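You operate a simulated robot arm through the tools that you are given. There is no shell and no other tool. Be economical: measure what you need, move in short steps, check, and stop when the job is done.

You are at the controls of a simulated robot arm. One attempt, no reset.

TASK
Wipe the spill and lay a place on the red mat: glass and spoon on it, pepper turned to it.
Fine: wipe with the checked tea towel and put it back.
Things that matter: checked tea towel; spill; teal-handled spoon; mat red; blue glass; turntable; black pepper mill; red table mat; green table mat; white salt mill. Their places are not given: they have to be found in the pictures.

The check looks at the end state, three seconds after you hand in, the way a careful person would. Anything else that was tipped, shoved, dropped, spilled or broken makes it a failure.

THE ROBOT
A 7-joint arm with a two-finger parallel gripper, fixed in place. Base frame: the origin is at the foot of the arm, x ahead of it, y to its left, z up. Units: m, degrees, N and s.
Its first joint turns from -166.0 to 166.0 degrees. Payload 1.57 kg.
Tool frame: the origin (TCP) lies between the finger pads and is the grasp point; the fingertips stand 0.03 m ahead of it; z points along the fingers, y is the line along which they close. The gripper opens to 0.11 m. The fingers are 0.024 m wide and 0.012 m thick; the gripper's body (0.048 by 0.112 m) begins 0.078 m behind the TCP.
Orientation is told as [roll, pitch, yaw] about the base's x, y, z axes, in that order, counted from this pose: with the fingers straight down and closing along the base's y, the tool's x points along the base's -x, its y along +y and its z along -z.

THE INTERFACE
- The arm moves only by the tool drive_tool. Its argument "motion" is a list of rows, each a list of 7 numbers: the shift along the tool's x, y, z in m, then the turn, a rotation vector about the tool's x, y, z in degrees, then the finger opening in m, from 0 to 0.11. In form: [[x, y, z, ax, ay, az, jaw], ...]. A call has 1 to 20 rows; each row shifts and turns the commanded pose from where the row before left it, along the tool's axes as they then stand. A row lasts 0.2 s, in which the tool goes at most 0.05 m and 8.6 degrees; a call with a longer step from one row to the next is refused whole, and so is a gripper value outside its range. A pose out of reach is approached as far as the arm can. The call stops where the force on the tool passes 40 N (or 10 N more than at its start, if that is more) or the arm is blocked; 0.2 s more then pass. Each finger travels about 0.045 m/s and halts on what it meets, pressing with about 27 N; the grip force reading is that of the motor and also rises with nothing between the fingers. The clock runs only during rows and for 0.2 s after the last one: add rows that do not move to give the fingers time. The reply holds the time, the measured pose of the TCP, the force on the tool along the base axes, the opening and the grip force, in the units named above and with some noise.
- Cameras (640 x 400 px; columns grow to the right, rows downward): "scene" is fixed at [0.0475, 0.4918, 1.5063]; the picture's right is [-0.06, -1.00, 0.00], its down [-0.93, 0.06, -0.35] and it looks along [0.35, -0.02, -0.94] (base axes); focal length 252 px, centre (320, 200). "wrist" rides on the gripper at [-0.036, 0, -0.08] in the tool frame; the picture's right is [0.00, -1.00, 0.00], its down [0.97, 0.00, -0.24] and it looks along [0.24, 0.00, 0.97] (tool axes); focal length 218 px, centre (320, 200).
- snapshot(camera): a new picture of that camera. No time passes.
- slide_trunk(by): slides the trunk up (or, below 0, down) by that many m; the arm rides with it, the base frame stays. It gives what a move gives, with no picture.
- probe_pixels(camera, pixels): there is no depth. For up to 12 entries [column, row, z] of the newest picture of that camera ("zoom" is the newest enlarged one), the place [x, y] in the base frame at which the ray of that pixel passes the height z, good to about 0.002 m, but the place of the scene camera against the robot may be out by one fixed shift of up to 0.018 m in any direction. No time passes.
- enlarge(camera, box): a new picture of the part [left, top, right, bottom] of that camera's present view, enlarged. No time passes.
- close_job(): hands the job in; it is judged then, once.

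Go step by step. Measure first, check grasps and placings, and put right what went wrong. The budget is 80 turns and 38 pictures, counting those below and the enlarged ones. Unless the task says otherwise, let go and move clear before handing in, and close with one line.

The tools are called after "Emit:" as a command line: name --pt "numbers of a row" for each row, then --argument value for the rest, lists and objects as JSON in quotes. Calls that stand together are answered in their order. drive_tool: Moves the arm, as the interface text tells. Its arguments: {"type":"object","properties":{"motion":{"type":"array","items":{"type":"array","items":{"type":"number"}}}},"required":["motion"]} The other tools are called the same way: slide_trunk (by) slides the trunk up or down; snapshot (camera) takes a picture; probe_pixels (camera, pixels) gives the place at which the rays of pixels pass given heights; enlarge (camera, box) takes an enlarged picture of a part of a camera's view; close_job () hands the job in.

At the start:

```text
t: 0.0
ee_pos: [0.4598, 0.3131, 1.0475]
tcp_rot: [0.0, 0.0, 0.0]
contact_force: [0.8, -0.2, 0.4]
opening: 0.1099
grip_force: 0.0
trunk travel left (down, up): [-0.45, 0.14]
```

scene: 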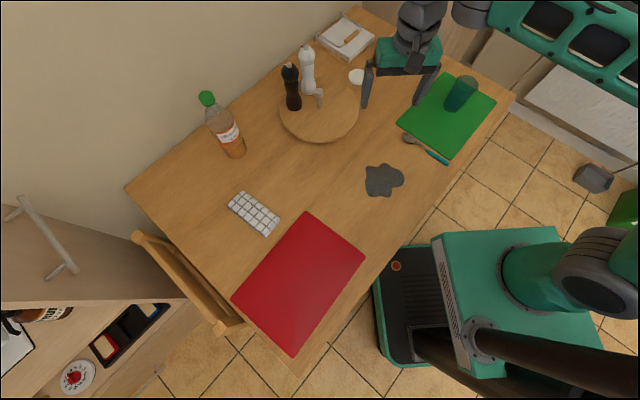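
wrist: 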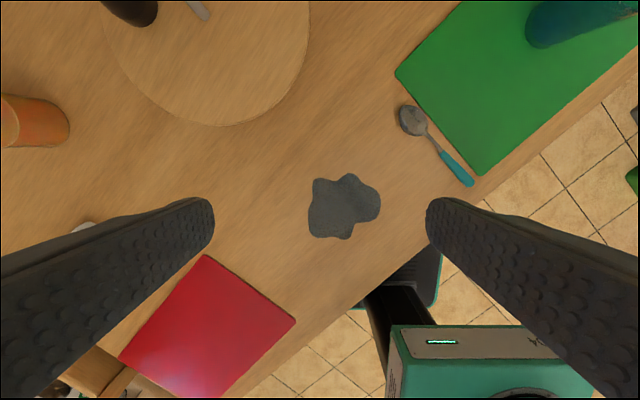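

The scene shows the spill near (383,180), red mat near (300,283), a checked item near (253,213), turntable near (319,110), spoon near (425,148) and glass at (460,93). I'll enlarge the areas and probe the places.

Emit:
enlarge --camera "scene" --box '[180, 10, 400, 147]'

Emit:
enlarge --camera "scene" --box '[200, 150, 420, 287]'

Emit:
probe_pixels --camera "scene" --pixels '[[383, 180, 0.671], [308, 213, 0.671], [365, 256, 0.671], [293, 356, 0.671], [231, 299, 0.671], [253, 213, 0.68], [319, 108, 0.69], [410, 138, 0.671], [446, 162, 0.671], [455, 108, 0.675], [403, 124, 0.671], [516, 97, 0.671]]'

Emit:
probe_pixels --camera "wrist" --pixels '[[343, 207, 0.671], [205, 255, 0.671], [296, 322, 0.671], [413, 121, 0.671], [471, 185, 0.671], [396, 73, 0.671], [480, 175, 0.671], [425, 137, 0.675]]'

```text
2.91 times, centred on (290, 78) of scene
```

zoom: 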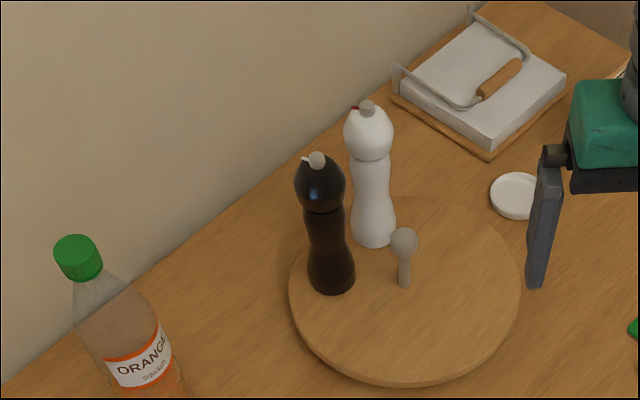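

```text
2.91 times, centred on (310, 218) of scene
```

zoom: 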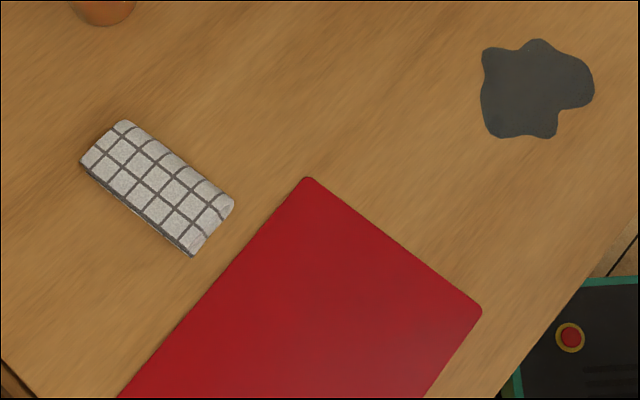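

```text
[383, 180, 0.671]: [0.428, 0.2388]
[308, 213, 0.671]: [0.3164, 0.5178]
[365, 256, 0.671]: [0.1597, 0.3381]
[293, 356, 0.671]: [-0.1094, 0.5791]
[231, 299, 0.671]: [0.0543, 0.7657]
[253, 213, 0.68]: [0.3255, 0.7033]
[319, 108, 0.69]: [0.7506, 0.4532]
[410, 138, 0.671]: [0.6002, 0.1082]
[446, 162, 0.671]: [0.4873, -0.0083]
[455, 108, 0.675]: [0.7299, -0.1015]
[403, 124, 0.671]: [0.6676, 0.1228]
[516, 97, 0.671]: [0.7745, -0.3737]
```

```text
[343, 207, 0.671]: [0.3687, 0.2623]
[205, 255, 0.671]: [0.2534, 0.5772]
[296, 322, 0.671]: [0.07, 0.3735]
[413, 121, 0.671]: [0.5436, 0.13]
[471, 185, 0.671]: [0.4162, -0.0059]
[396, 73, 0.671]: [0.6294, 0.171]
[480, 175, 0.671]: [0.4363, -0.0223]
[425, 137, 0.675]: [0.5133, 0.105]
```

The two cameras disagree about the table by roughly 0.06 m in x (spill scene (383,180) vs wrist (343,207)), which suggests that the table height differs from the stated value. I'll lower 0.15 m over free table and triangulate with the wrist camera.

Emit:
drive_tool --pt "0 0 0.03 0 0 0 0.11" --pt "0 0 0.03 0 0 0 0.11" --pt "0 0 0.03 0 0 0 0.11" --pt "0 0 0.03 0 0 0 0.11" --pt "0 0 0.03 0 0 0 0.11"

Emit:
snapshot --camera "wrist"

```text
t: 1.2
ee_pos: [0.4571, 0.3113, 0.8951]
tcp_rot: [-0.1, 0.0, 0.0]
contact_force: [-0.8, -0.1, 0.0]
opening: 0.1096
grip_force: 0.0
trunk travel left (down, up): [-0.45, 0.14]
```

```text
33 pictures are left
```

wrist: 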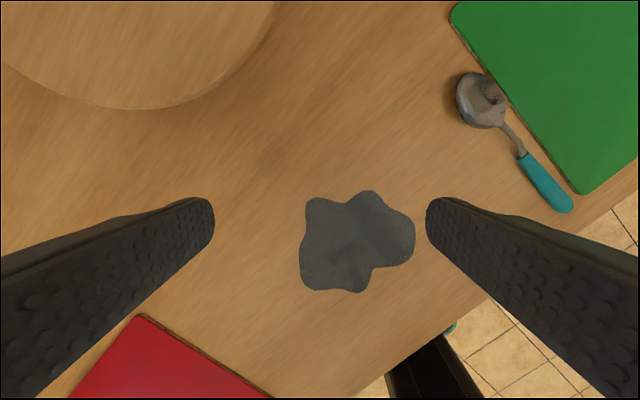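

Features moved: green corner (396,73)→(452,14) and (480,175)→(580,193). Probing these at candidate heights to get the true table height.

Emit:
probe_pixels --camera "wrist" --pixels '[[580, 193, 0.671], [580, 193, 0.755], [452, 14, 0.671], [452, 14, 0.755], [357, 242, 0.671], [357, 242, 0.755], [141, 315, 0.671], [141, 315, 0.755], [470, 95, 0.671], [470, 95, 0.755]]'

```text
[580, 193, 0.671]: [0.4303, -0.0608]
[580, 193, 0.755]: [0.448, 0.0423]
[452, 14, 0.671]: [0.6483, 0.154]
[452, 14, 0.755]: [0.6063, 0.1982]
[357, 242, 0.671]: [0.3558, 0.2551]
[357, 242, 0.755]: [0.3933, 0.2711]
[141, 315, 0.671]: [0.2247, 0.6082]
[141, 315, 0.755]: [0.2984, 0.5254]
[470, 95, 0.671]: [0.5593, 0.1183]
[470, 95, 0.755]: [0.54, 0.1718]
```

The wrist views triangulate the table at z≈0.748 rather than 0.671, and I'll use that from here. Next I'll move near the towel for a close look.

Emit:
drive_tool --pt "0.0196 0.041 -0.007 0 0 0 0.11" --pt "0.0196 0.041 -0.007 0 0 0 0.11" --pt "0.0196 0.041 -0.007 0 0 0 0.11" --pt "0.0196 0.041 -0.007 0 0 0 0.11" --pt "0.0196 0.041 -0.007 0 0 0 0.11" --pt "0.0196 0.041 -0.007 0 0 0 0.11" --pt "0.0196 0.041 -0.007 0 0 0 0.11" --pt "0.0196 0.041 -0.007 0 0 0 0.11"

Emit:
snapshot --camera "wrist"

```text
t: 3.0
ee_pos: [0.3077, 0.6255, 0.9531]
tcp_rot: [0.1, 0.0, -0.1]
contact_force: [0.9, 0.7, -0.6]
opening: 0.1101
grip_force: 0.1
out of reach, approached as far as the arm can: row 8
trunk travel left (down, up): [-0.45, 0.14]
```

```text
32 pictures are left
```

wrist: 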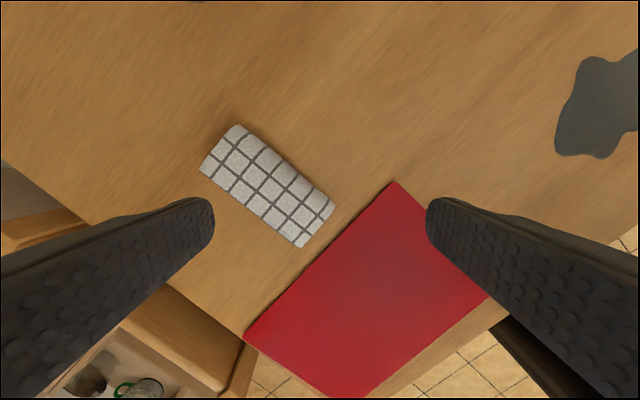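

Towel corners are at (238,124),(335,205),(302,248),(200,168). Probing them plus the red mat corners.

Emit:
probe_pixels --camera "wrist" --pixels '[[238, 124, 0.77], [335, 205, 0.77], [302, 248, 0.75], [200, 168, 0.75], [268, 187, 0.77], [393, 183, 0.749], [245, 336, 0.749], [488, 297, 0.749], [590, 105, 0.748]]'

Emit:
enlarge --camera "wrist" --box '[180, 100, 360, 260]'

```text
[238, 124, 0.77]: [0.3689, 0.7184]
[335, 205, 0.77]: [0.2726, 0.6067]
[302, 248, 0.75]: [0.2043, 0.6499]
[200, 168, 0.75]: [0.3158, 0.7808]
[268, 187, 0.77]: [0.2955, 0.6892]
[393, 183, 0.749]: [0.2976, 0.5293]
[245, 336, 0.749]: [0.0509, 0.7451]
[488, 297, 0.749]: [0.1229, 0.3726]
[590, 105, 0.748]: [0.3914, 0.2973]
```

```text
2.50 times, centred on (270, 180) of wrist
```

zoom: 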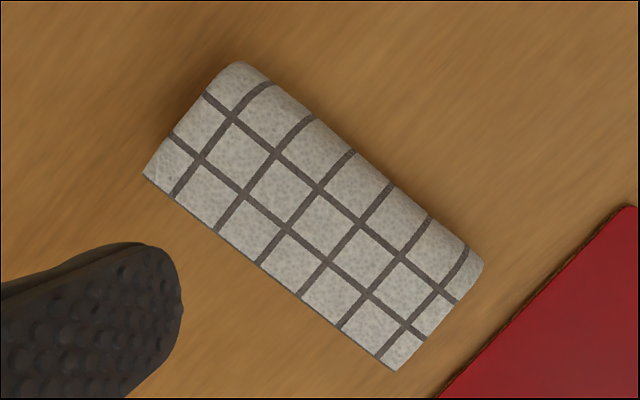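

The towel centre is near (0.289,0.69), its long axis about 49° from x, and about 0.145×0.08 m. I'll raise the trunk for more reach, then rotate and go above it.

Emit:
slide_trunk --by 0.12

Emit:
drive_tool --pt "0 0 0.03 0 0 -8.167 0.11" --pt "0 0 0.03 0 0 -8.167 0.11" --pt "0 0 0.03 0 0 -8.167 0.11" --pt "0 0 0.03 0 0 -8.167 0.11" --pt "0 0 0.03 0 0 -8.167 0.11" --pt "0 0 0.03 0 0 -8.167 0.11" --pt "0 0 0 0 0 0 0.11"

```text
t: 4.5
ee_pos: [0.3074, 0.6247, 1.0714]
tcp_rot: [0.0, -0.1, 0.0]
contact_force: [0.8, 0.3, 0.4]
opening: 0.11
grip_force: 0.0
trunk travel left (down, up): [-0.57, 0.02]
```

```text
t: 6.1
ee_pos: [0.309, 0.625, 0.8901]
tcp_rot: [0.0, 0.0, 49.2]
contact_force: [-0.1, 0.0, 0.0]
opening: 0.1101
grip_force: 0.0
trunk travel left (down, up): [-0.57, 0.02]
```

Rotation is good. Moving above the towel's centre.

Emit:
drive_tool --pt "-0.018 0.0288 0.015 0 0 0 0.11" --pt "-0.018 0.0289 0.015 0 0 0 0.11" --pt "0 0 0 0 0 0 0.11"

Emit:
snapshot --camera "wrist"

```text
t: 6.9
ee_pos: [0.2816, 0.6515, 0.8735]
tcp_rot: [-0.1, 0.0, 49.1]
contact_force: [0.2, -0.4, -0.1]
opening: 0.1099
grip_force: 0.0
out of reach, approached as far as the arm can: row 1, 2
trunk travel left (down, up): [-0.57, 0.02]
```

```text
30 pictures are left
```

wrist: 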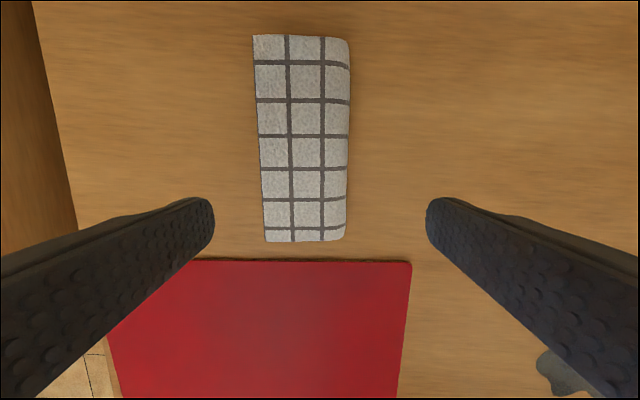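

Vertical reach ends at r≈0.71, so I'll grip the towel nearer its close end. Probing its edges in this view: near end (265,241),(345,240), far end (253,36),(350,40).

Emit:
probe_pixels --camera "wrist" --pixels '[[265, 241, 0.75], [265, 241, 0.77], [345, 238, 0.77], [345, 238, 0.75], [253, 36, 0.75], [253, 36, 0.77], [350, 42, 0.77], [350, 42, 0.75], [260, 261, 0.749], [410, 262, 0.749]]'

Emit:
enlarge --camera "wrist" --box '[220, 20, 400, 280]'

```text
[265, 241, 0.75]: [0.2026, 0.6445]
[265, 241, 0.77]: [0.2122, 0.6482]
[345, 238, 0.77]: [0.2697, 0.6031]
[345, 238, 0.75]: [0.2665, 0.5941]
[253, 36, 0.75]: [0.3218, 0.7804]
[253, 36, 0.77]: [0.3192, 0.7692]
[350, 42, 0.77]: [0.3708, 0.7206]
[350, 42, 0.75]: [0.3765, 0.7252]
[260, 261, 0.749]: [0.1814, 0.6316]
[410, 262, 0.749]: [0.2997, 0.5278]
```

```text
1.54 times, centred on (310, 150) of wrist
```

zoom: 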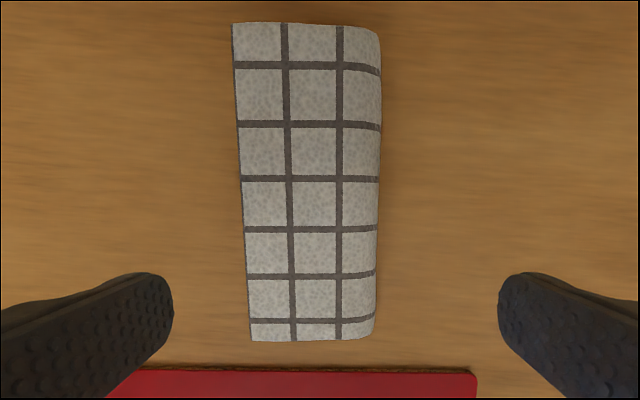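

Towel centreline starts at (0.238,0.622), direction (0.66,0.75). I'll grip 0.04 m from the near end at (0.264,0.653); first align and check the pose.

Emit:
drive_tool --pt "0.0104 0.0143 0 0 0 0 0.11" --pt "0 0 0 0 0 0 0.11" --pt "0 0 0 0 0 0 0.11"

```text
t: 7.7
ee_pos: [0.2639, 0.6523, 0.8749]
tcp_rot: [0.0, 0.0, 49.1]
contact_force: [-0.6, 0.0, -0.2]
opening: 0.1103
grip_force: 0.0
trunk travel left (down, up): [-0.57, 0.02]
```

Aligned. Sliding the trunk down 0.08 lowers the arm straight down while keeping the reach.

Emit:
slide_trunk --by -0.075

Emit:
snapshot --camera "wrist"

```text
t: 8.8
ee_pos: [0.2652, 0.6512, 0.8002]
tcp_rot: [0.1, -0.1, 49.1]
contact_force: [0.0, -0.4, 0.5]
opening: 0.1098
grip_force: 0.1
trunk travel left (down, up): [-0.495, 0.095]
```

```text
28 pictures are left
```

wrist: 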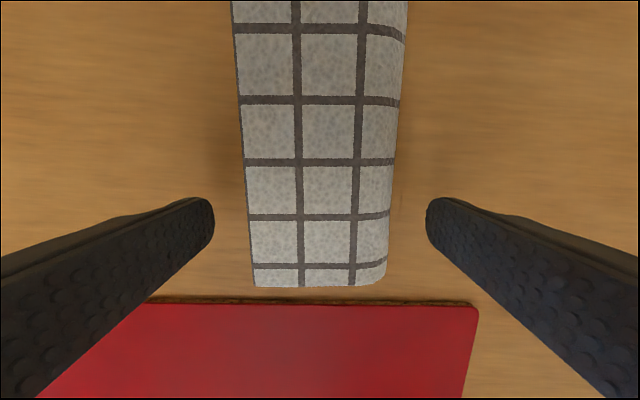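

Fingertips at (213,215) and (427,215) straddle the towel at (245–395). Lowering to just above the table and closing.

Emit:
drive_tool --pt "0 0 0.006 0 0 0 0.11" --pt "0 0 0.006 0 0 0 0.11" --pt "0 0 0.005 0 0 0 0.11" --pt "0 0 0 0 0 0 0.08" --pt "0 0 0 0 0 0 0.06" --pt "0 0 0 0 0 0 0.04" --pt "0 0 0 0 0 0 0.03" --pt "0 0 0 0 0 0 0.03" --pt "0 0 0 0 0 0 0.03"

Emit:
snapshot --camera "wrist"

```text
t: 10.8
ee_pos: [0.2642, 0.652, 0.7818]
tcp_rot: [0.0, 0.0, 49.1]
contact_force: [0.3, -1.1, -0.4]
opening: 0.0713
grip_force: 26.8
trunk travel left (down, up): [-0.495, 0.095]
```

```text
27 pictures are left
```

wrist: 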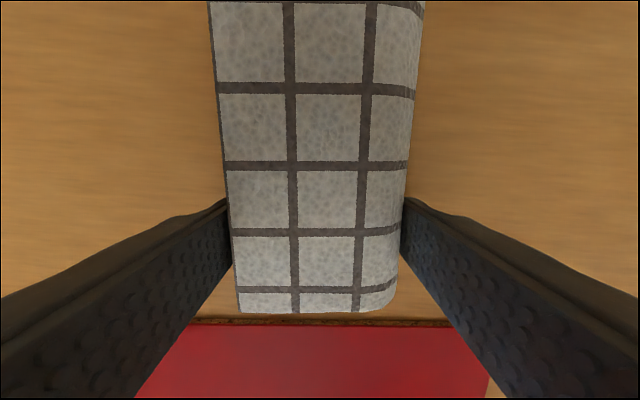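

The towel is held at opening 0.071 (rest pose TCP (0.264,0.652,0.782), yaw 49.1, to remember). Lifting and carrying it beside the spill.

Emit:
drive_tool --pt "0 0 -0.02 0 0 0 0.03" --pt "0 0 -0.02 0 0 0 0.03" --pt "0 0 -0.02 0 0 0 0.03" --pt "0.0305 -0.0333 0 0 0 0 0.03" --pt "0.0305 -0.0333 0 0 0 0 0.03" --pt "0.0305 -0.0333 0 0 0 0 0.03" --pt "0.0305 -0.0333 0 0 0 0 0.03" --pt "0.0305 -0.0333 0 0 0 0 0.03" --pt "0.0305 -0.0333 0 0 0 0 0.03" --pt "0.0305 -0.0333 0 0 0 0 0.03" --pt "0.0305 -0.0333 0 0 0 0 0.03" --pt "0 0 0 0 0 0 0.03"

Emit:
snapshot --camera "wrist"

Emit:
snapshot --camera "scene"

```text
t: 13.4
ee_pos: [0.3041, 0.2937, 0.8423]
tcp_rot: [0.0, 0.0, 49.0]
contact_force: [-0.1, -0.2, 0.2]
opening: 0.0714
grip_force: 26.5
trunk travel left (down, up): [-0.495, 0.095]
```

```text
26 pictures are left
```

wrist: 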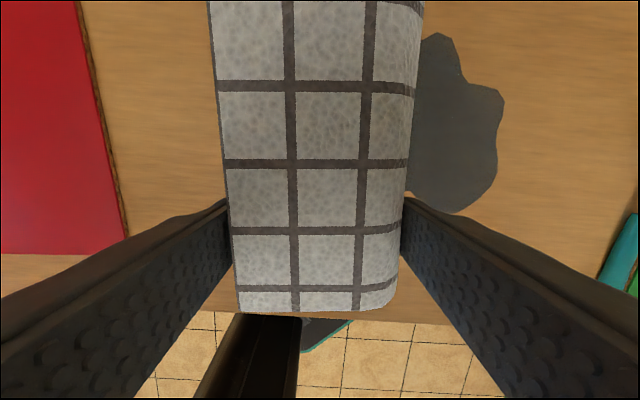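

```text
25 pictures are left
```

scene: 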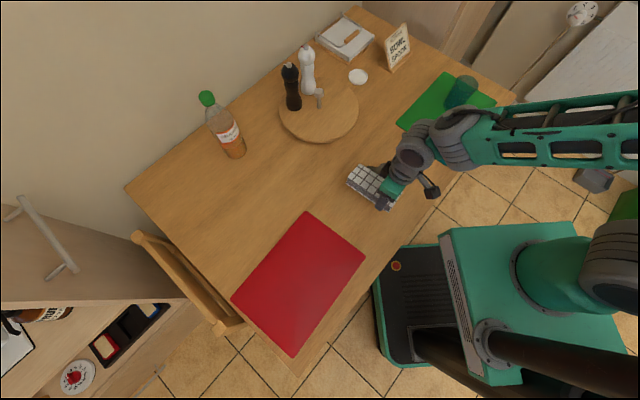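

A standing card is now visible at (397,47); I'll read it. I'll also probe the spill outline here.

Emit:
enlarge --camera "scene" --box '[340, 5, 440, 85]'

Emit:
probe_pixels --camera "wrist" --pixels '[[437, 33, 0.748], [503, 105, 0.748], [455, 213, 0.748], [412, 205, 0.748], [420, 312, 0.748], [640, 215, 0.75], [603, 280, 0.76], [78, 0, 0.749], [125, 237, 0.749]]'

```text
5.00 times, centred on (390, 45) of scene
```

zoom: 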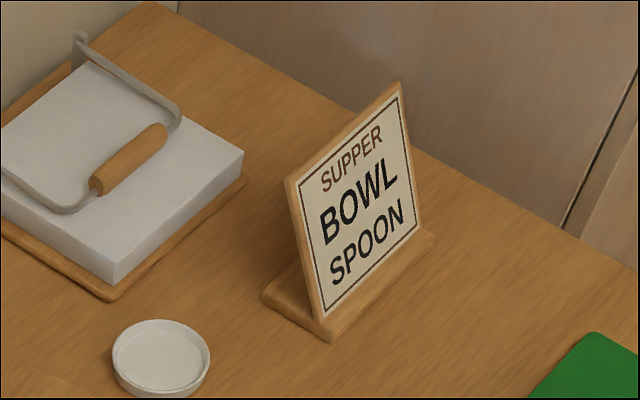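

```text
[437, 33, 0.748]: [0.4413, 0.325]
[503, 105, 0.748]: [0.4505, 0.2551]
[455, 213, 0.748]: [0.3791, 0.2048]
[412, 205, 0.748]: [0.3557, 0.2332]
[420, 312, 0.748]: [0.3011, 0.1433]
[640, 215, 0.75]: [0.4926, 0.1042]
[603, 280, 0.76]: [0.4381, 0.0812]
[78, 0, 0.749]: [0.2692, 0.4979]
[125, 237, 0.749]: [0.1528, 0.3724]
```

The card (supper: bowl, spoon) is scenery. The spill spans about 0.14 m along the towel's length, so I'll shift slightly, lower the towel to the table and stroke across and back.

Emit:
drive_tool --pt "-0.012 0.01 0.02 0 0 0 0.03" --pt "0 0 0.02 0 0 0 0.03" --pt "0 0 0.016 0 0 0 0.03" --pt "0 0 0.005 0 0 0 0.03" --pt "0 0 0.002 0 0 0 0.03" --pt "0 0 0 0 0 0 0.03"

```text
t: 14.8
ee_pos: [0.3064, 0.3091, 0.7815]
tcp_rot: [0.0, -0.1, 49.0]
contact_force: [-1.7, -1.6, 25.2]
opening: 0.0715
grip_force: 27.1
trunk travel left (down, up): [-0.495, 0.095]
```

Contact at z 0.7815 with 25 N. Stroking across the spill.

Emit:
drive_tool --pt "0 -0.01 -0.0005 0 0 0 0.03" --pt "0 -0.02 0 0 0 0 0.03" --pt "0 -0.02 0 0 0 0 0.03" --pt "0 -0.02 0 0 0 0 0.03" --pt "0 -0.02 0 0 0 0 0.03" --pt "0 -0.02 0 0 0 0 0.03" --pt "0 -0.02 0 0 0 0 0.03" --pt "0 -0.02 0 0 0 0 0.03" --pt "0 -0.01 0 0 0 0 0.03" --pt "0 0 0 0 0 0 0.03"

```text
t: 16.2
ee_pos: [0.3859, 0.2406, 0.7808]
tcp_rot: [0.0, -0.4, 49.0]
contact_force: [-5.2, 0.1, 18.1]
opening: 0.0712
grip_force: 26.9
trunk travel left (down, up): [-0.495, 0.095]
stopped in row 6: the force on the tool passed its limit (the readings are from after the stop); the commanded pose is now the measured one
```

The stroke stopped on friction force about 0.1 m in. I'll ease the pressure slightly and continue, then stroke back.

Emit:
drive_tool --pt "0 0 -0.001 0 0 0 0.03" --pt "0 -0.012 0 0 0 0 0.03" --pt "0 -0.012 0 0 0 0 0.03" --pt "0 -0.012 0 0 0 0 0.03" --pt "0 -0.012 0 0 0 0 0.03" --pt "0 -0.01 0 0 0 0 0.03" --pt "0 0 0 0 0 0 0.03"

```text
t: 17.8
ee_pos: [0.4284, 0.203, 0.7811]
tcp_rot: [0.0, -0.1, 49.0]
contact_force: [-2.1, 2.0, 5.2]
opening: 0.0715
grip_force: 26.8
trunk travel left (down, up): [-0.495, 0.095]
```

Reached the far side with 5 N contact. Stroking back.

Emit:
drive_tool --pt "0 0.015 0.0005 0 0 0 0.03" --pt "0 0.02 0 0 0 0 0.03" --pt "0 0.02 0 0 0 0 0.03" --pt "0 0.02 0 0 0 0 0.03" --pt "0 0.02 0 0 0 0 0.03" --pt "0 0.02 0 0 0 0 0.03" --pt "0 0.02 0 0 0 0 0.03" --pt "0 0.02 0 0 0 0 0.03" --pt "0 0 0 0 0 0 0.03"

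Emit:
snapshot --camera "wrist"

```text
t: 19.8
ee_pos: [0.312, 0.3055, 0.7812]
tcp_rot: [0.1, -0.2, 48.9]
contact_force: [4.5, -3.0, 16.7]
opening: 0.0716
grip_force: 26.9
trunk travel left (down, up): [-0.495, 0.095]
```

```text
23 pictures are left
```

wrist: 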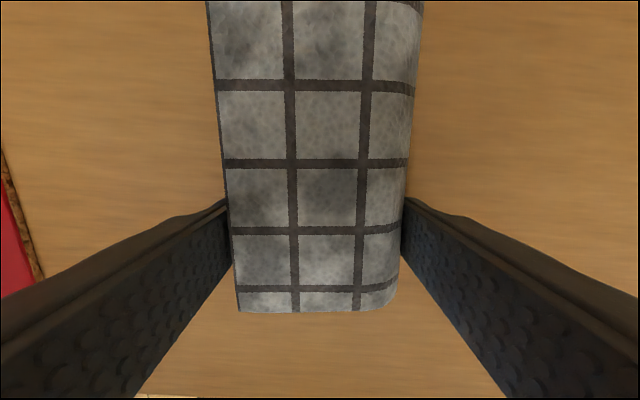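

The towel has taken up the stain and the table right of it is clean. Lifting and carrying it back over its first place.

Emit:
drive_tool --pt "0 0 -0.02 0 0 0 0.03" --pt "0 0 -0.02 0 0 0 0.03" --pt "0 0 -0.02 0 0 0 0.03" --pt "-0.0288 0.0329 0 0 0 0 0.03" --pt "-0.0288 0.0329 0 0 0 0 0.03" --pt "-0.0288 0.0329 0 0 0 0 0.03" --pt "-0.0288 0.0329 0 0 0 0 0.03" --pt "-0.0288 0.0329 0 0 0 0 0.03" --pt "-0.0288 0.0329 0 0 0 0 0.03" --pt "-0.0288 0.0329 0 0 0 0 0.03" --pt "-0.0286 0.0331 0 0 0 0 0.03" --pt "0 0 0 0 0 0 0.03"

Emit:
snapshot --camera "scene"

```text
t: 22.4
ee_pos: [0.2638, 0.6532, 0.8422]
tcp_rot: [0.0, -0.1, 49.0]
contact_force: [-0.7, -0.5, -1.6]
opening: 0.0713
grip_force: 27.1
trunk travel left (down, up): [-0.495, 0.095]
```

```text
22 pictures are left
```

scene: 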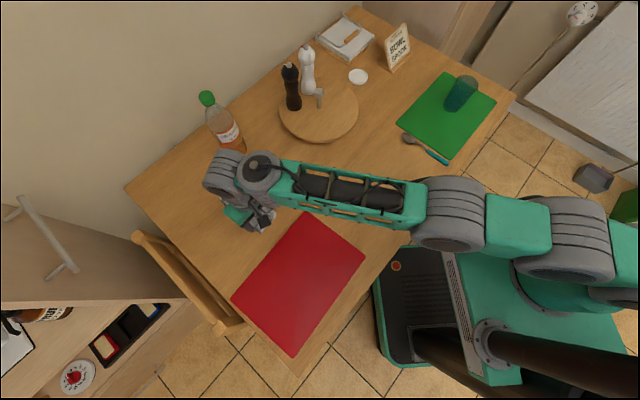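

The spill area near (383,180) looks clean as far as the arm allows. Lowering the towel to its place and releasing.

Emit:
drive_tool --pt "0 0 0.02 0 0 0 0.03" --pt "0 0 0.02 0 0 0 0.03" --pt "0 0 0.014 0 0 0 0.03" --pt "0 0 0.005 0 0 0 0.03" --pt "0 0 0 0 0 0 0.03" --pt "0 0 0 0 0 0 0.09" --pt "0 0 0 0 0 0 0.11" --pt "0 0 0 0 0 0 0.11" --pt "0 0 0 0 0 0 0.11"

Emit:
drive_tool --pt "0 0 -0.02 0 0 0 0.11" --pt "0 0 -0.03 0 0 0 0.11" --pt "0 0 -0.04 0 0 0 0.11" --pt "0 0 0 0 0 0 0.11"

Emit:
snapshot --camera "wrist"

```text
t: 24.4
ee_pos: [0.264, 0.6522, 0.7846]
tcp_rot: [-0.1, 0.0, 49.1]
contact_force: [-0.5, 0.1, -0.2]
opening: 0.1101
grip_force: 0.0
trunk travel left (down, up): [-0.495, 0.095]
```

```text
t: 25.4
ee_pos: [0.2633, 0.652, 0.8708]
tcp_rot: [0.0, -0.1, 49.1]
contact_force: [0.9, -0.7, 0.7]
opening: 0.1101
grip_force: 0.1
trunk travel left (down, up): [-0.495, 0.095]
```

```text
21 pictures are left
```

wrist: 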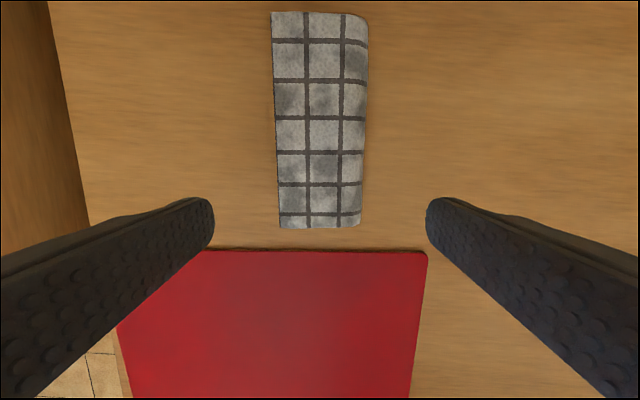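

The towel is back in place. Next the spoon: moving above its handle with the yaw kept (it lies at about the same angle).

Emit:
drive_tool --pt "0.0222 -0.0393 0 0 0 0 0.09" --pt "0.0222 -0.0393 0 0 0 0 0.06" --pt "0.0222 -0.0393 0 0 0 0 0.05" --pt "0.0222 -0.0393 0 0 0 0 0.05" --pt "0.0222 -0.0393 0 0 0 0 0.05" --pt "0.0222 -0.0393 0 0 0 0 0.05" --pt "0.0222 -0.0393 0 0 0 0 0.05" --pt "0.0222 -0.0393 0 0 0 0 0.05" --pt "0.0222 -0.0393 0 0 0 0 0.05" --pt "0.0222 -0.0393 0 0 0 0 0.05" --pt "0.0222 -0.0393 0 0 0 0 0.05" --pt "0.0222 -0.0393 0 0 0 0 0.05" --pt "0.0222 -0.0393 0 0 0 0 0.05" --pt "0 0 0 0 0 0 0.05"

Emit:
snapshot --camera "wrist"

```text
t: 28.4
ee_pos: [0.4597, 0.0951, 0.8719]
tcp_rot: [0.0, -0.2, 49.0]
contact_force: [-0.7, 1.4, -0.1]
opening: 0.0501
grip_force: 0.0
trunk travel left (down, up): [-0.495, 0.095]
```

```text
20 pictures are left
```

wrist: 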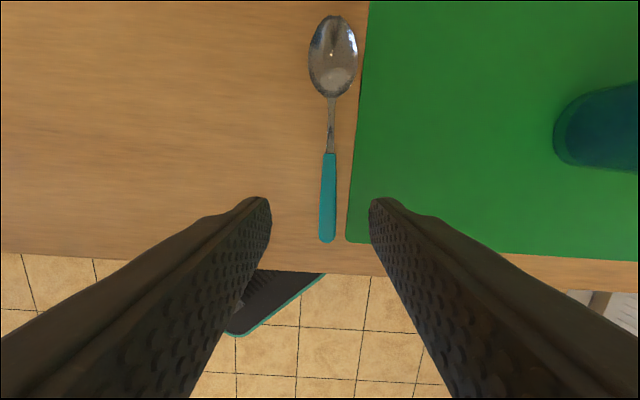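

The spoon handle spans (330,153)–(327,242), bowl at (333,55); the green mat edge is about 20 px right. Probing for grasp.

Emit:
probe_pixels --camera "wrist" --pixels '[[330, 157, 0.756], [327, 238, 0.756], [329, 190, 0.756], [333, 16, 0.756], [355, 170, 0.75], [347, 242, 0.75], [600, 165, 0.752]]'

Emit:
enlarge --camera "wrist" --box '[280, 0, 400, 260]'

```text
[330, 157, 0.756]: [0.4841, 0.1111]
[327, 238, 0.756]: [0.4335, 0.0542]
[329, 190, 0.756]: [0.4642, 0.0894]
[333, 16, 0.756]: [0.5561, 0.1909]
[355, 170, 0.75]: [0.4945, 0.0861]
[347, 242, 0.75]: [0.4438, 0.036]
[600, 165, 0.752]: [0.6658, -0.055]
```

```text
1.54 times, centred on (340, 130) of wrist
```

zoom: 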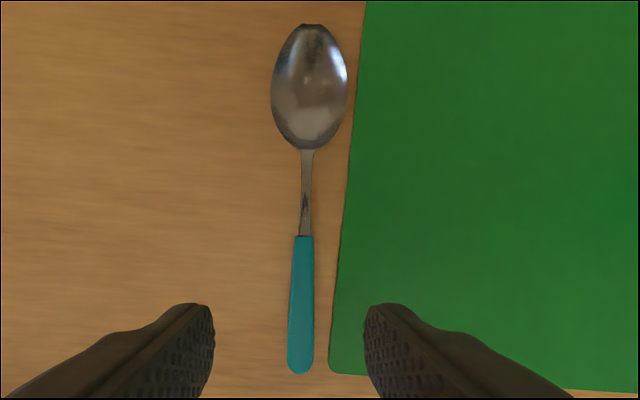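

Grasp point on the handle is (0.475,0.101). Closing the jaws to 0.027, aligning, descending and gripping.

Emit:
drive_tool --pt "-0.0145 -0.0077 0.02 0 0 0 0.027" --pt "0 0 0.02 0 0 0 0.027" --pt "0 0 0.02 0 0 0 0.027" --pt "0 0 0.015 0 0 0 0.027" --pt "0 0 0.008 0 0 0 0.027" --pt "0 0 0 0 0 0 0.027"

Emit:
snapshot --camera "wrist"

```text
t: 29.8
ee_pos: [0.4757, 0.1032, 0.788]
tcp_rot: [0.0, -0.1, 49.1]
contact_force: [-0.6, 0.1, 1.3]
opening: 0.0271
grip_force: 0.1
trunk travel left (down, up): [-0.495, 0.095]
```

```text
18 pictures are left
```

wrist: 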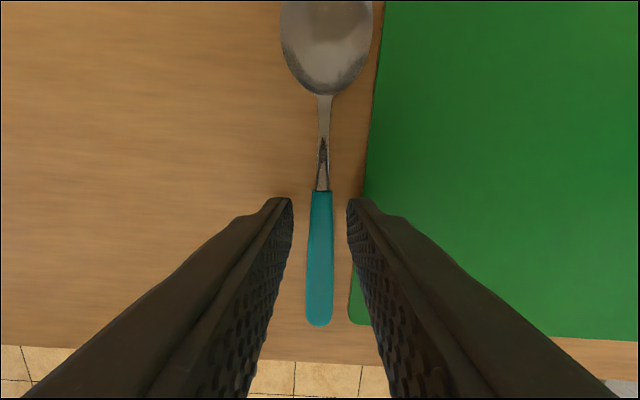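

Well centred. Lowering 6 mm, closing, and lifting.

Emit:
drive_tool --pt "0 0 0.006 0 0 0 0.027" --pt "0 0 0 0 0 0 0.01" --pt "0 0 0 0 0 0 0.0" --pt "0 0 0 0 0 0 0.0" --pt "0 0 0 0 0 0 0.0"

Emit:
drive_tool --pt "0 0 -0.01 0 0 0 0.0" --pt "0 0 -0.02 0 0 0 0.0" --pt "0 0 -0.03 0 0 0 0.0" --pt "0 0 -0.03 0 0 0 0.0" --pt "0 0 0 0 0 0 0.0"

Emit:
snapshot --camera "wrist"

```text
t: 31.0
ee_pos: [0.4787, 0.1034, 0.7839]
tcp_rot: [-0.2, -0.4, 49.1]
contact_force: [10.6, -5.8, 34.0]
opening: 0.0115
grip_force: 27.2
trunk travel left (down, up): [-0.495, 0.095]
```

```text
t: 32.2
ee_pos: [0.4771, 0.1035, 0.8715]
tcp_rot: [0.1, -0.1, 49.1]
contact_force: [-0.3, -0.8, -0.5]
opening: 0.0113
grip_force: 27.4
trunk travel left (down, up): [-0.495, 0.095]
```

```text
17 pictures are left
```

wrist: 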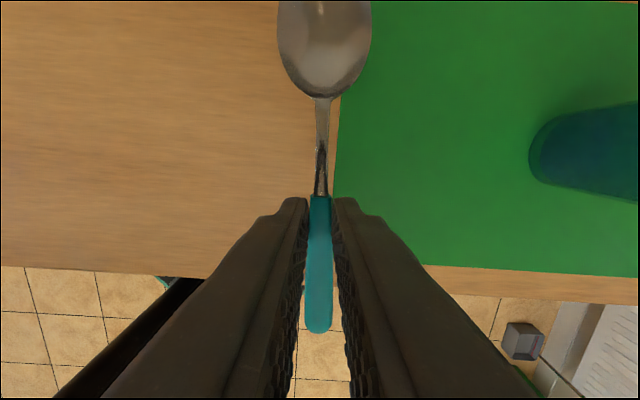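

The spoon is held (opening 0.0113). Carrying it over the red mat's right part, with its length along the mat's short side (0.184 of 0.216 m).

Emit:
drive_tool --pt "-0.00634 0.04522 0 0 0 0 0" --pt "-0.00634 0.04522 0 0 0 0 0" --pt "-0.00634 0.04522 0 0 0 0 0" --pt "-0.00634 0.04522 0 0 0 0 0" --pt "-0.00634 0.04522 0 0 0 0 0" --pt "-0.00634 0.04522 0 0 0 0 0" --pt "-0.00634 0.04522 0 0 0 0 0" --pt "-0.00634 0.04522 0 0 0 0 0" --pt "-0.00634 0.04522 0 0 0 0 0" --pt "-0.00634 0.04522 0 0 0 0 0" --pt "-0.00634 0.04522 0 0 0 0 0" --pt "0 0 0 0 0 0 0"

Emit:
drive_tool --pt "0 0 0.025 0 0 0 0" --pt "0 0 0.025 0 0 0 0" --pt "0 0 0.02 0 0 0 0" --pt "0 0 0 0 0 0 0"

Emit:
snapshot --camera "wrist"

```text
t: 34.8
ee_pos: [0.1464, 0.4841, 0.8743]
tcp_rot: [-0.1, -0.1, 49.0]
contact_force: [0.4, -0.3, -0.1]
opening: 0.0115
grip_force: 27.2
trunk travel left (down, up): [-0.495, 0.095]
```

```text
t: 35.8
ee_pos: [0.1477, 0.4826, 0.8035]
tcp_rot: [0.0, 0.0, 49.2]
contact_force: [-0.3, -0.4, -0.9]
opening: 0.0115
grip_force: 27.0
trunk travel left (down, up): [-0.495, 0.095]
```

```text
16 pictures are left
```

wrist: 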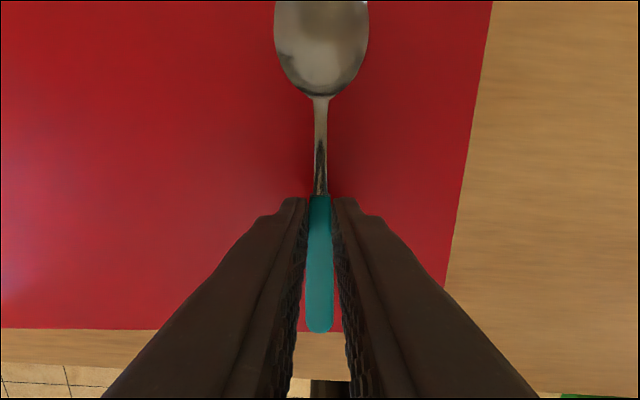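

Handle end at (319,331) and mat near edge at row ~329 look close; probing both at their heights.

Emit:
probe_pixels --camera "wrist" --pixels '[[319, 331, 0.778], [319, 331, 0.772], [295, 330, 0.751], [100, 328, 0.751], [440, 288, 0.751]]'

```text
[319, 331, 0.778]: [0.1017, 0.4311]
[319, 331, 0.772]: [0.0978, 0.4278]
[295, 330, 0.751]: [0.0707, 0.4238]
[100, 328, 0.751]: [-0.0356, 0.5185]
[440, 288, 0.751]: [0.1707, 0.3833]
```

The margin is about 2 cm at both ends. Lowering and releasing.

Emit:
drive_tool --pt "0 0 0.008 0 0 0 0" --pt "0 0 0.004 0 0 0 0" --pt "0 0 0.0025 0 0 0 0" --pt "0 0 0 0 0 0 0"

```text
t: 36.8
ee_pos: [0.1469, 0.4841, 0.789]
tcp_rot: [0.1, -0.2, 49.1]
contact_force: [0.1, 0.8, 13.0]
opening: 0.0112
grip_force: 26.7
trunk travel left (down, up): [-0.495, 0.095]
```

Contact of 13 N: the spoon rests on the mat. Releasing gently and lifting clear.

Emit:
drive_tool --pt "0 0 0 0 0 0 0.02" --pt "0 0 0 0 0 0 0.03" --pt "0 0 0 0 0 0 0.03" --pt "0 0 -0.01 0 0 0 0.03" --pt "0 0 -0.03 0 0 0 0.03" --pt "0 0 -0.04 0 0 0 0.05" --pt "0 0 -0.04 0 0 0 0.08" --pt "0 0 0 0 0 0 0.09"

Emit:
snapshot --camera "wrist"

Emit:
enlarge --camera "scene" --box '[280, 40, 520, 190]'

Emit:
probe_pixels --camera "zoom" --pixels '[[485, 158, 0.751], [480, 110, 0.86]]'

```text
t: 38.6
ee_pos: [0.1449, 0.4838, 0.9093]
tcp_rot: [0.0, -0.2, 49.1]
contact_force: [0.1, 1.2, 0.3]
opening: 0.0904
grip_force: 0.0
trunk travel left (down, up): [-0.495, 0.095]
```

```text
15 pictures are left
```

wrist: 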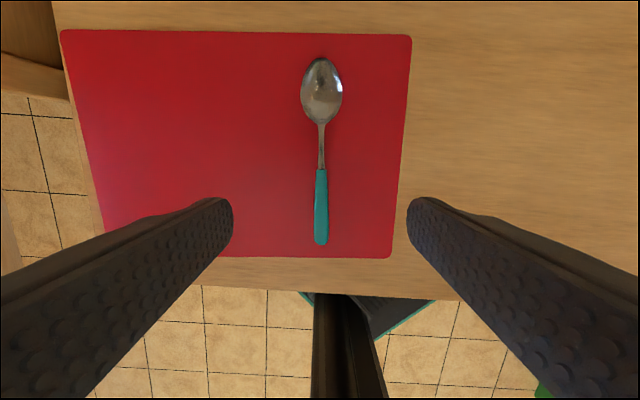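

```text
2.67 times, centred on (400, 115) of scene
```

zoom: 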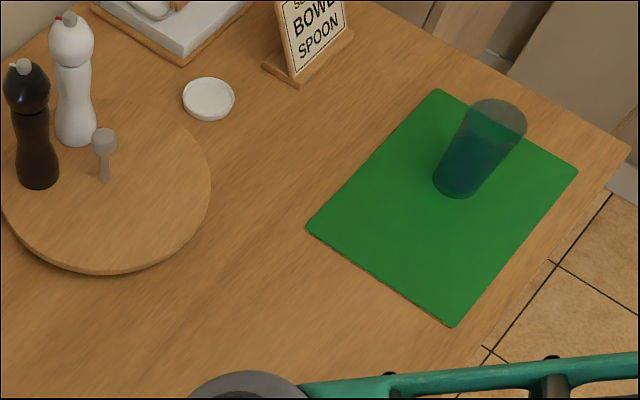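

```text
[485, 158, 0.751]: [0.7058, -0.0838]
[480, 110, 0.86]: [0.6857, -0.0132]
```

The spoon is well on the mat. The glass's base is near zoom (458,182) and its rim near (497,120), possibly with liquid inside, so it must stay upright. Probing.

Emit:
probe_pixels --camera "zoom" --pixels '[[457, 183, 0.753], [433, 180, 0.753], [482, 185, 0.753], [497, 120, 0.85], [497, 120, 0.88], [466, 112, 0.87], [526, 122, 0.87], [38, 182, 0.77], [104, 178, 0.77], [75, 140, 0.77], [104, 135, 0.83]]'

```text
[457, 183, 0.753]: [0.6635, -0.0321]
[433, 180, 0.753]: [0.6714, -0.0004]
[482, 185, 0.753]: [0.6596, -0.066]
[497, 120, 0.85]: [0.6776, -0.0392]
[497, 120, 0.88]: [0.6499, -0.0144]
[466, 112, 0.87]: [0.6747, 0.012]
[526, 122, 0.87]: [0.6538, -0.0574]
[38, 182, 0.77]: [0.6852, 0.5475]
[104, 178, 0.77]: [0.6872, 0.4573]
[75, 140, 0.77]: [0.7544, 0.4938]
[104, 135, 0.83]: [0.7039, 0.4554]
```

Glass base ≈(0.664,−0.02), about 0.115 m tall. Moving high to beside it for a wrist view.

Emit:
drive_tool --pt "0.00647 -0.0458 -0.003 0 0 0 0.11" --pt "0.00647 -0.0458 -0.003 0 0 0 0.11" --pt "0.00647 -0.0458 -0.003 0 0 0 0.11" --pt "0.00647 -0.0458 -0.003 0 0 0 0.11" --pt "0.00647 -0.0458 -0.003 0 0 0 0.11" --pt "0.00647 -0.0458 -0.003 0 0 0 0.11" --pt "0.00647 -0.0458 -0.003 0 0 0 0.11" --pt "0.00647 -0.0458 -0.003 0 0 0 0.11" --pt "0.00647 -0.0458 -0.003 0 0 0 0.11" --pt "0.00647 -0.0458 -0.003 0 0 0 0.11" --pt "0.00647 -0.0458 -0.003 0 0 0 0.11" --pt "0.00647 -0.0458 -0.003 0 0 0 0.11" --pt "0.00647 -0.0458 -0.003 0 0 0 0.11" --pt "0.00647 -0.0458 -0.003 0 0 0 0.11" --pt "0.00647 -0.0458 -0.003 0 0 0 0.11" --pt "0 0 0 0 0 0 0.11"

Emit:
snapshot --camera "wrist"

```text
t: 42.0
ee_pos: [0.5993, -0.0396, 0.9515]
tcp_rot: [0.0, -0.1, 49.1]
contact_force: [-0.7, -0.4, -0.9]
opening: 0.1103
grip_force: 0.1
trunk travel left (down, up): [-0.495, 0.095]
```

```text
13 pictures are left
```

wrist: 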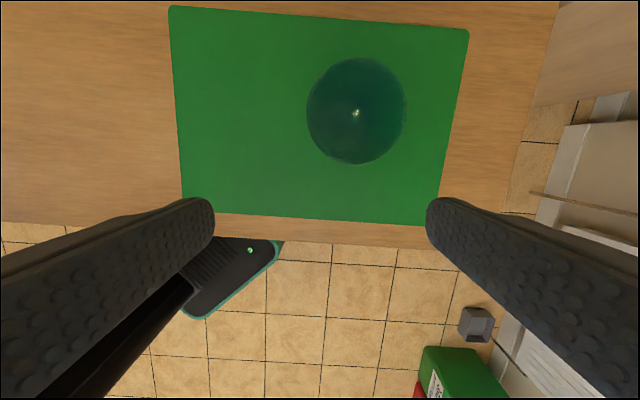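

The glass rim shows as a disc centred (356,110), ±50 px. Probing it.

Emit:
probe_pixels --camera "wrist" --pixels '[[356, 108, 0.865], [306, 110, 0.865], [407, 108, 0.865], [356, 58, 0.865], [356, 165, 0.753], [356, 165, 0.865]]'

Emit:
enlarge --camera "wrist" --box '[280, 30, 440, 190]'

```text
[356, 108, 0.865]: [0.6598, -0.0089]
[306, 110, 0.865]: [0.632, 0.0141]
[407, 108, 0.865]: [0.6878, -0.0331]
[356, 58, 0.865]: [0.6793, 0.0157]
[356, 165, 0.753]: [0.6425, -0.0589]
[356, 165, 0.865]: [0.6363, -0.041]
```

```text
2.50 times, centred on (360, 110) of wrist
```

zoom: 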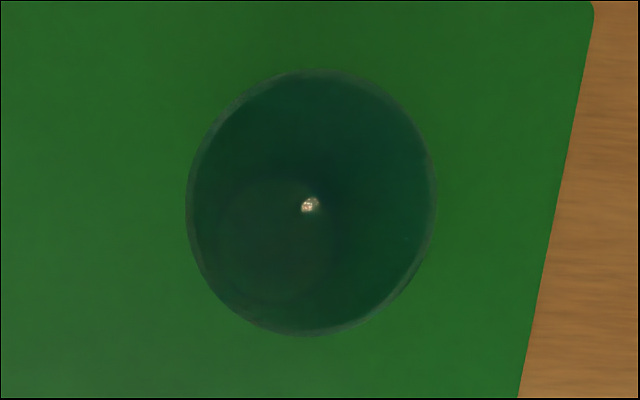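

Rim and base both centre on (0.659,−0.011), so the glass is upright with diameter ≈0.073. Moving above it and descending with the jaws fully open.

Emit:
drive_tool --pt "-0.0304 -0.01315 0 0 0 0 0.11" --pt "-0.0304 -0.01315 0 0 0 0 0.11" --pt "0 0 0 0 0 0 0.11"

Emit:
snapshot --camera "wrist"

```text
t: 42.8
ee_pos: [0.6623, -0.0123, 0.9533]
tcp_rot: [0.0, -0.2, 49.1]
contact_force: [0.2, 0.8, 0.1]
opening: 0.11
grip_force: 0.1
trunk travel left (down, up): [-0.495, 0.095]
```

```text
11 pictures are left
```

wrist: 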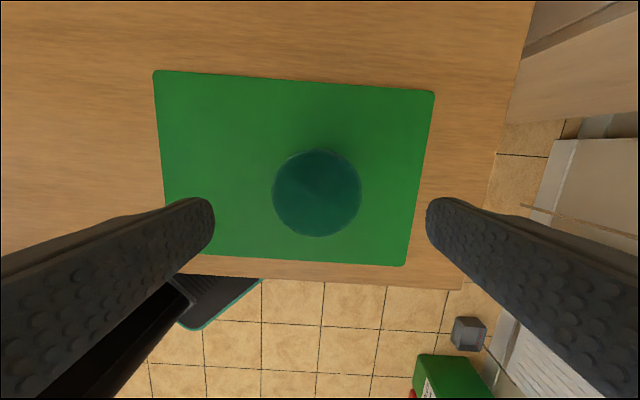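

The glass at (317,192) is centred between the fingers (320). Descending and closing.

Emit:
drive_tool --pt "0 0 0.03 0 0 0 0.11" --pt "0 0 0.03 0 0 0 0.11" --pt "0 0 0.03 0 0 0 0.11" --pt "0 0 0.025 0 0 0 0.11" --pt "0 0 0.02 0 0 0 0.11" --pt "0 0 0 0 0 0 0.11"

Emit:
drive_tool --pt "0 0 0 0 0 0 0.09" --pt "0 0 0 0 0 0 0.075" --pt "0 0 0 0 0 0 0.06" --pt "0 0 0 0 0 0 0.05" --pt "0 0 0 0 0 0 0.05" --pt "0 0 0 0 0 0 0.05"

```text
t: 44.2
ee_pos: [0.661, -0.014, 0.8177]
tcp_rot: [0.0, -0.1, 49.2]
contact_force: [0.3, 1.0, 0.0]
opening: 0.1101
grip_force: 0.0
trunk travel left (down, up): [-0.495, 0.095]
```

```text
t: 45.6
ee_pos: [0.6612, -0.0129, 0.8183]
tcp_rot: [0.0, -0.1, 49.1]
contact_force: [-0.5, -1.0, 1.0]
opening: 0.0727
grip_force: 26.5
trunk travel left (down, up): [-0.495, 0.095]
```

The glass is gripped at opening 0.0727. Lifting gently and starting the carry with ramped speed.

Emit:
drive_tool --pt "0 0 -0.006 0 0 0 0.05" --pt "0 0 -0.015 0 0 0 0.05" --pt "0 0 -0.02 0 0 0 0.05" --pt "0 0 -0.015 0 0 0 0.05" --pt "0 0 -0.006 0 0 0 0.05" --pt "-0.0009 0.00996 0 0 0 0 0.05" --pt "-0.00175 0.0199 0 0 0 0 0.05" --pt "-0.0026 0.0299 0 0 0 0 0.05" --pt "-0.00306 0.03487 0 0 0 0 0.05" --pt "-0.00306 0.03487 0 0 0 0 0.05" --pt "-0.00306 0.03487 0 0 0 0 0.05" --pt "-0.00306 0.03487 0 0 0 0 0.05" --pt "-0.00306 0.03487 0 0 0 0 0.05" --pt "-0.00306 0.03487 0 0 0 0 0.05" --pt "-0.00306 0.03487 0 0 0 0 0.05" --pt "-0.00306 0.03487 0 0 0 0 0.05" --pt "-0.0026 0.0299 0 0 0 0 0.05" --pt "-0.00175 0.0199 0 0 0 0 0.05" --pt "-0.0009 0.00996 0 0 0 0 0.05"

```text
t: 49.6
ee_pos: [0.3825, 0.2762, 0.8806]
tcp_rot: [0.0, -0.1, 49.0]
contact_force: [1.6, -0.7, -1.8]
opening: 0.0726
grip_force: 26.8
trunk travel left (down, up): [-0.495, 0.095]
```

Halfway, upright. Continuing to above the mat's left part.

Emit:
drive_tool --pt "-0.0009 0.00996 0 0 0 0 0.05" --pt "-0.00175 0.0199 0 0 0 0 0.05" --pt "-0.0026 0.0299 0 0 0 0 0.05" --pt "-0.00306 0.03487 0 0 0 0 0.05" --pt "-0.00306 0.03487 0 0 0 0 0.05" --pt "-0.00306 0.03487 0 0 0 0 0.05" --pt "-0.00306 0.03487 0 0 0 0 0.05" --pt "-0.00306 0.03487 0 0 0 0 0.05" --pt "-0.00306 0.03487 0 0 0 0 0.05" --pt "-0.00306 0.03487 0 0 0 0 0.05" --pt "-0.00306 0.03487 0 0 0 0 0.05" --pt "-0.00306 0.03487 0 0 0 0 0.05" --pt "-0.00306 0.03487 0 0 0 0 0.05" --pt "-0.0026 0.0299 0 0 0 0 0.05" --pt "-0.00175 0.0199 0 0 0 0 0.05" --pt "-0.0009 0.00996 0 0 0 0 0.05" --pt "0 0 0 0 0 0 0.05"

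Emit:
snapshot --camera "wrist"

```text
t: 53.2
ee_pos: [0.0561, 0.614, 0.8801]
tcp_rot: [0.0, -0.1, 49.1]
contact_force: [0.8, -0.5, -1.0]
opening: 0.0726
grip_force: 27.2
trunk travel left (down, up): [-0.495, 0.095]
```

```text
10 pictures are left
```

wrist: 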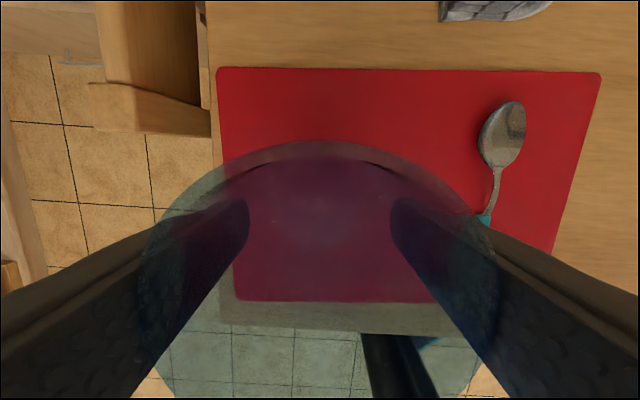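

Over the mat with the spoon clear at (500,135). Lowering to the grasp height.

Emit:
drive_tool --pt "0 0 0.01 0 0 0 0.05" --pt "0 0 0.02 0 0 0 0.05" --pt "0 0 0.016 0 0 0 0.05" --pt "0 0 0.01 0 0 0 0.05" --pt "0 0 0.004 0 0 0 0.05" --pt "0 0 0.0015 0 0 0 0.05" --pt "0 0 0 0 0 0 0.05"

```text
t: 54.8
ee_pos: [0.0558, 0.6139, 0.8184]
tcp_rot: [-0.1, -0.1, 49.1]
contact_force: [-0.1, 0.2, -2.1]
opening: 0.0724
grip_force: 26.5
trunk travel left (down, up): [-0.495, 0.095]
```

No contact yet; lowering one more millimetre or so, then checking.

Emit:
drive_tool --pt "0 0 0.001 0 0 0 0.05" --pt "0 0 0.0007 0 0 0 0.05" --pt "0 0 0 0 0 0 0.05"

```text
t: 55.6
ee_pos: [0.0548, 0.6141, 0.8167]
tcp_rot: [0.1, -0.2, 49.0]
contact_force: [0.6, -0.1, 2.1]
opening: 0.0728
grip_force: 26.8
trunk travel left (down, up): [-0.495, 0.095]
```

The glass is touching down. Releasing and rising straight up.

Emit:
drive_tool --pt "0 0 0 0 0 0 0.076" --pt "0 0 0 0 0 0 0.085" --pt "0 0 0 0 0 0 0.1" --pt "0 0 0 0 0 0 0.11" --pt "0 0 0 0 0 0 0.11" --pt "0 0 -0.02 0 0 0 0.11" --pt "0 0 -0.04 0 0 0 0.11" --pt "0 0 -0.04 0 0 0 0.11" --pt "0 0 -0.04 0 0 0 0.11" --pt "0 0 0 0 0 0 0.11"

Emit:
snapshot --camera "scene"

```text
t: 57.8
ee_pos: [0.0582, 0.6151, 0.9568]
tcp_rot: [0.0, -0.2, 49.1]
contact_force: [-0.4, 0.2, 0.7]
opening: 0.1098
grip_force: 0.1
trunk travel left (down, up): [-0.495, 0.095]
```

```text
9 pictures are left
```

scene: 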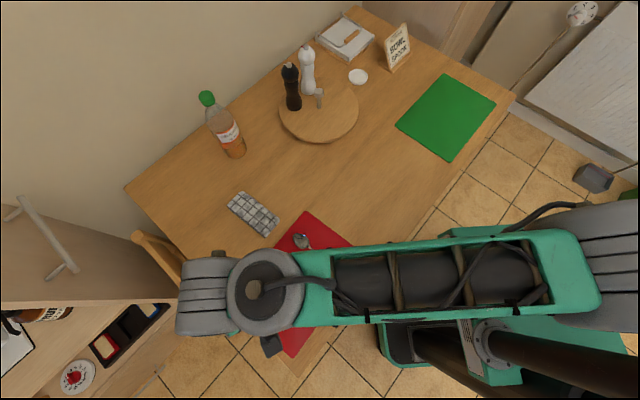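

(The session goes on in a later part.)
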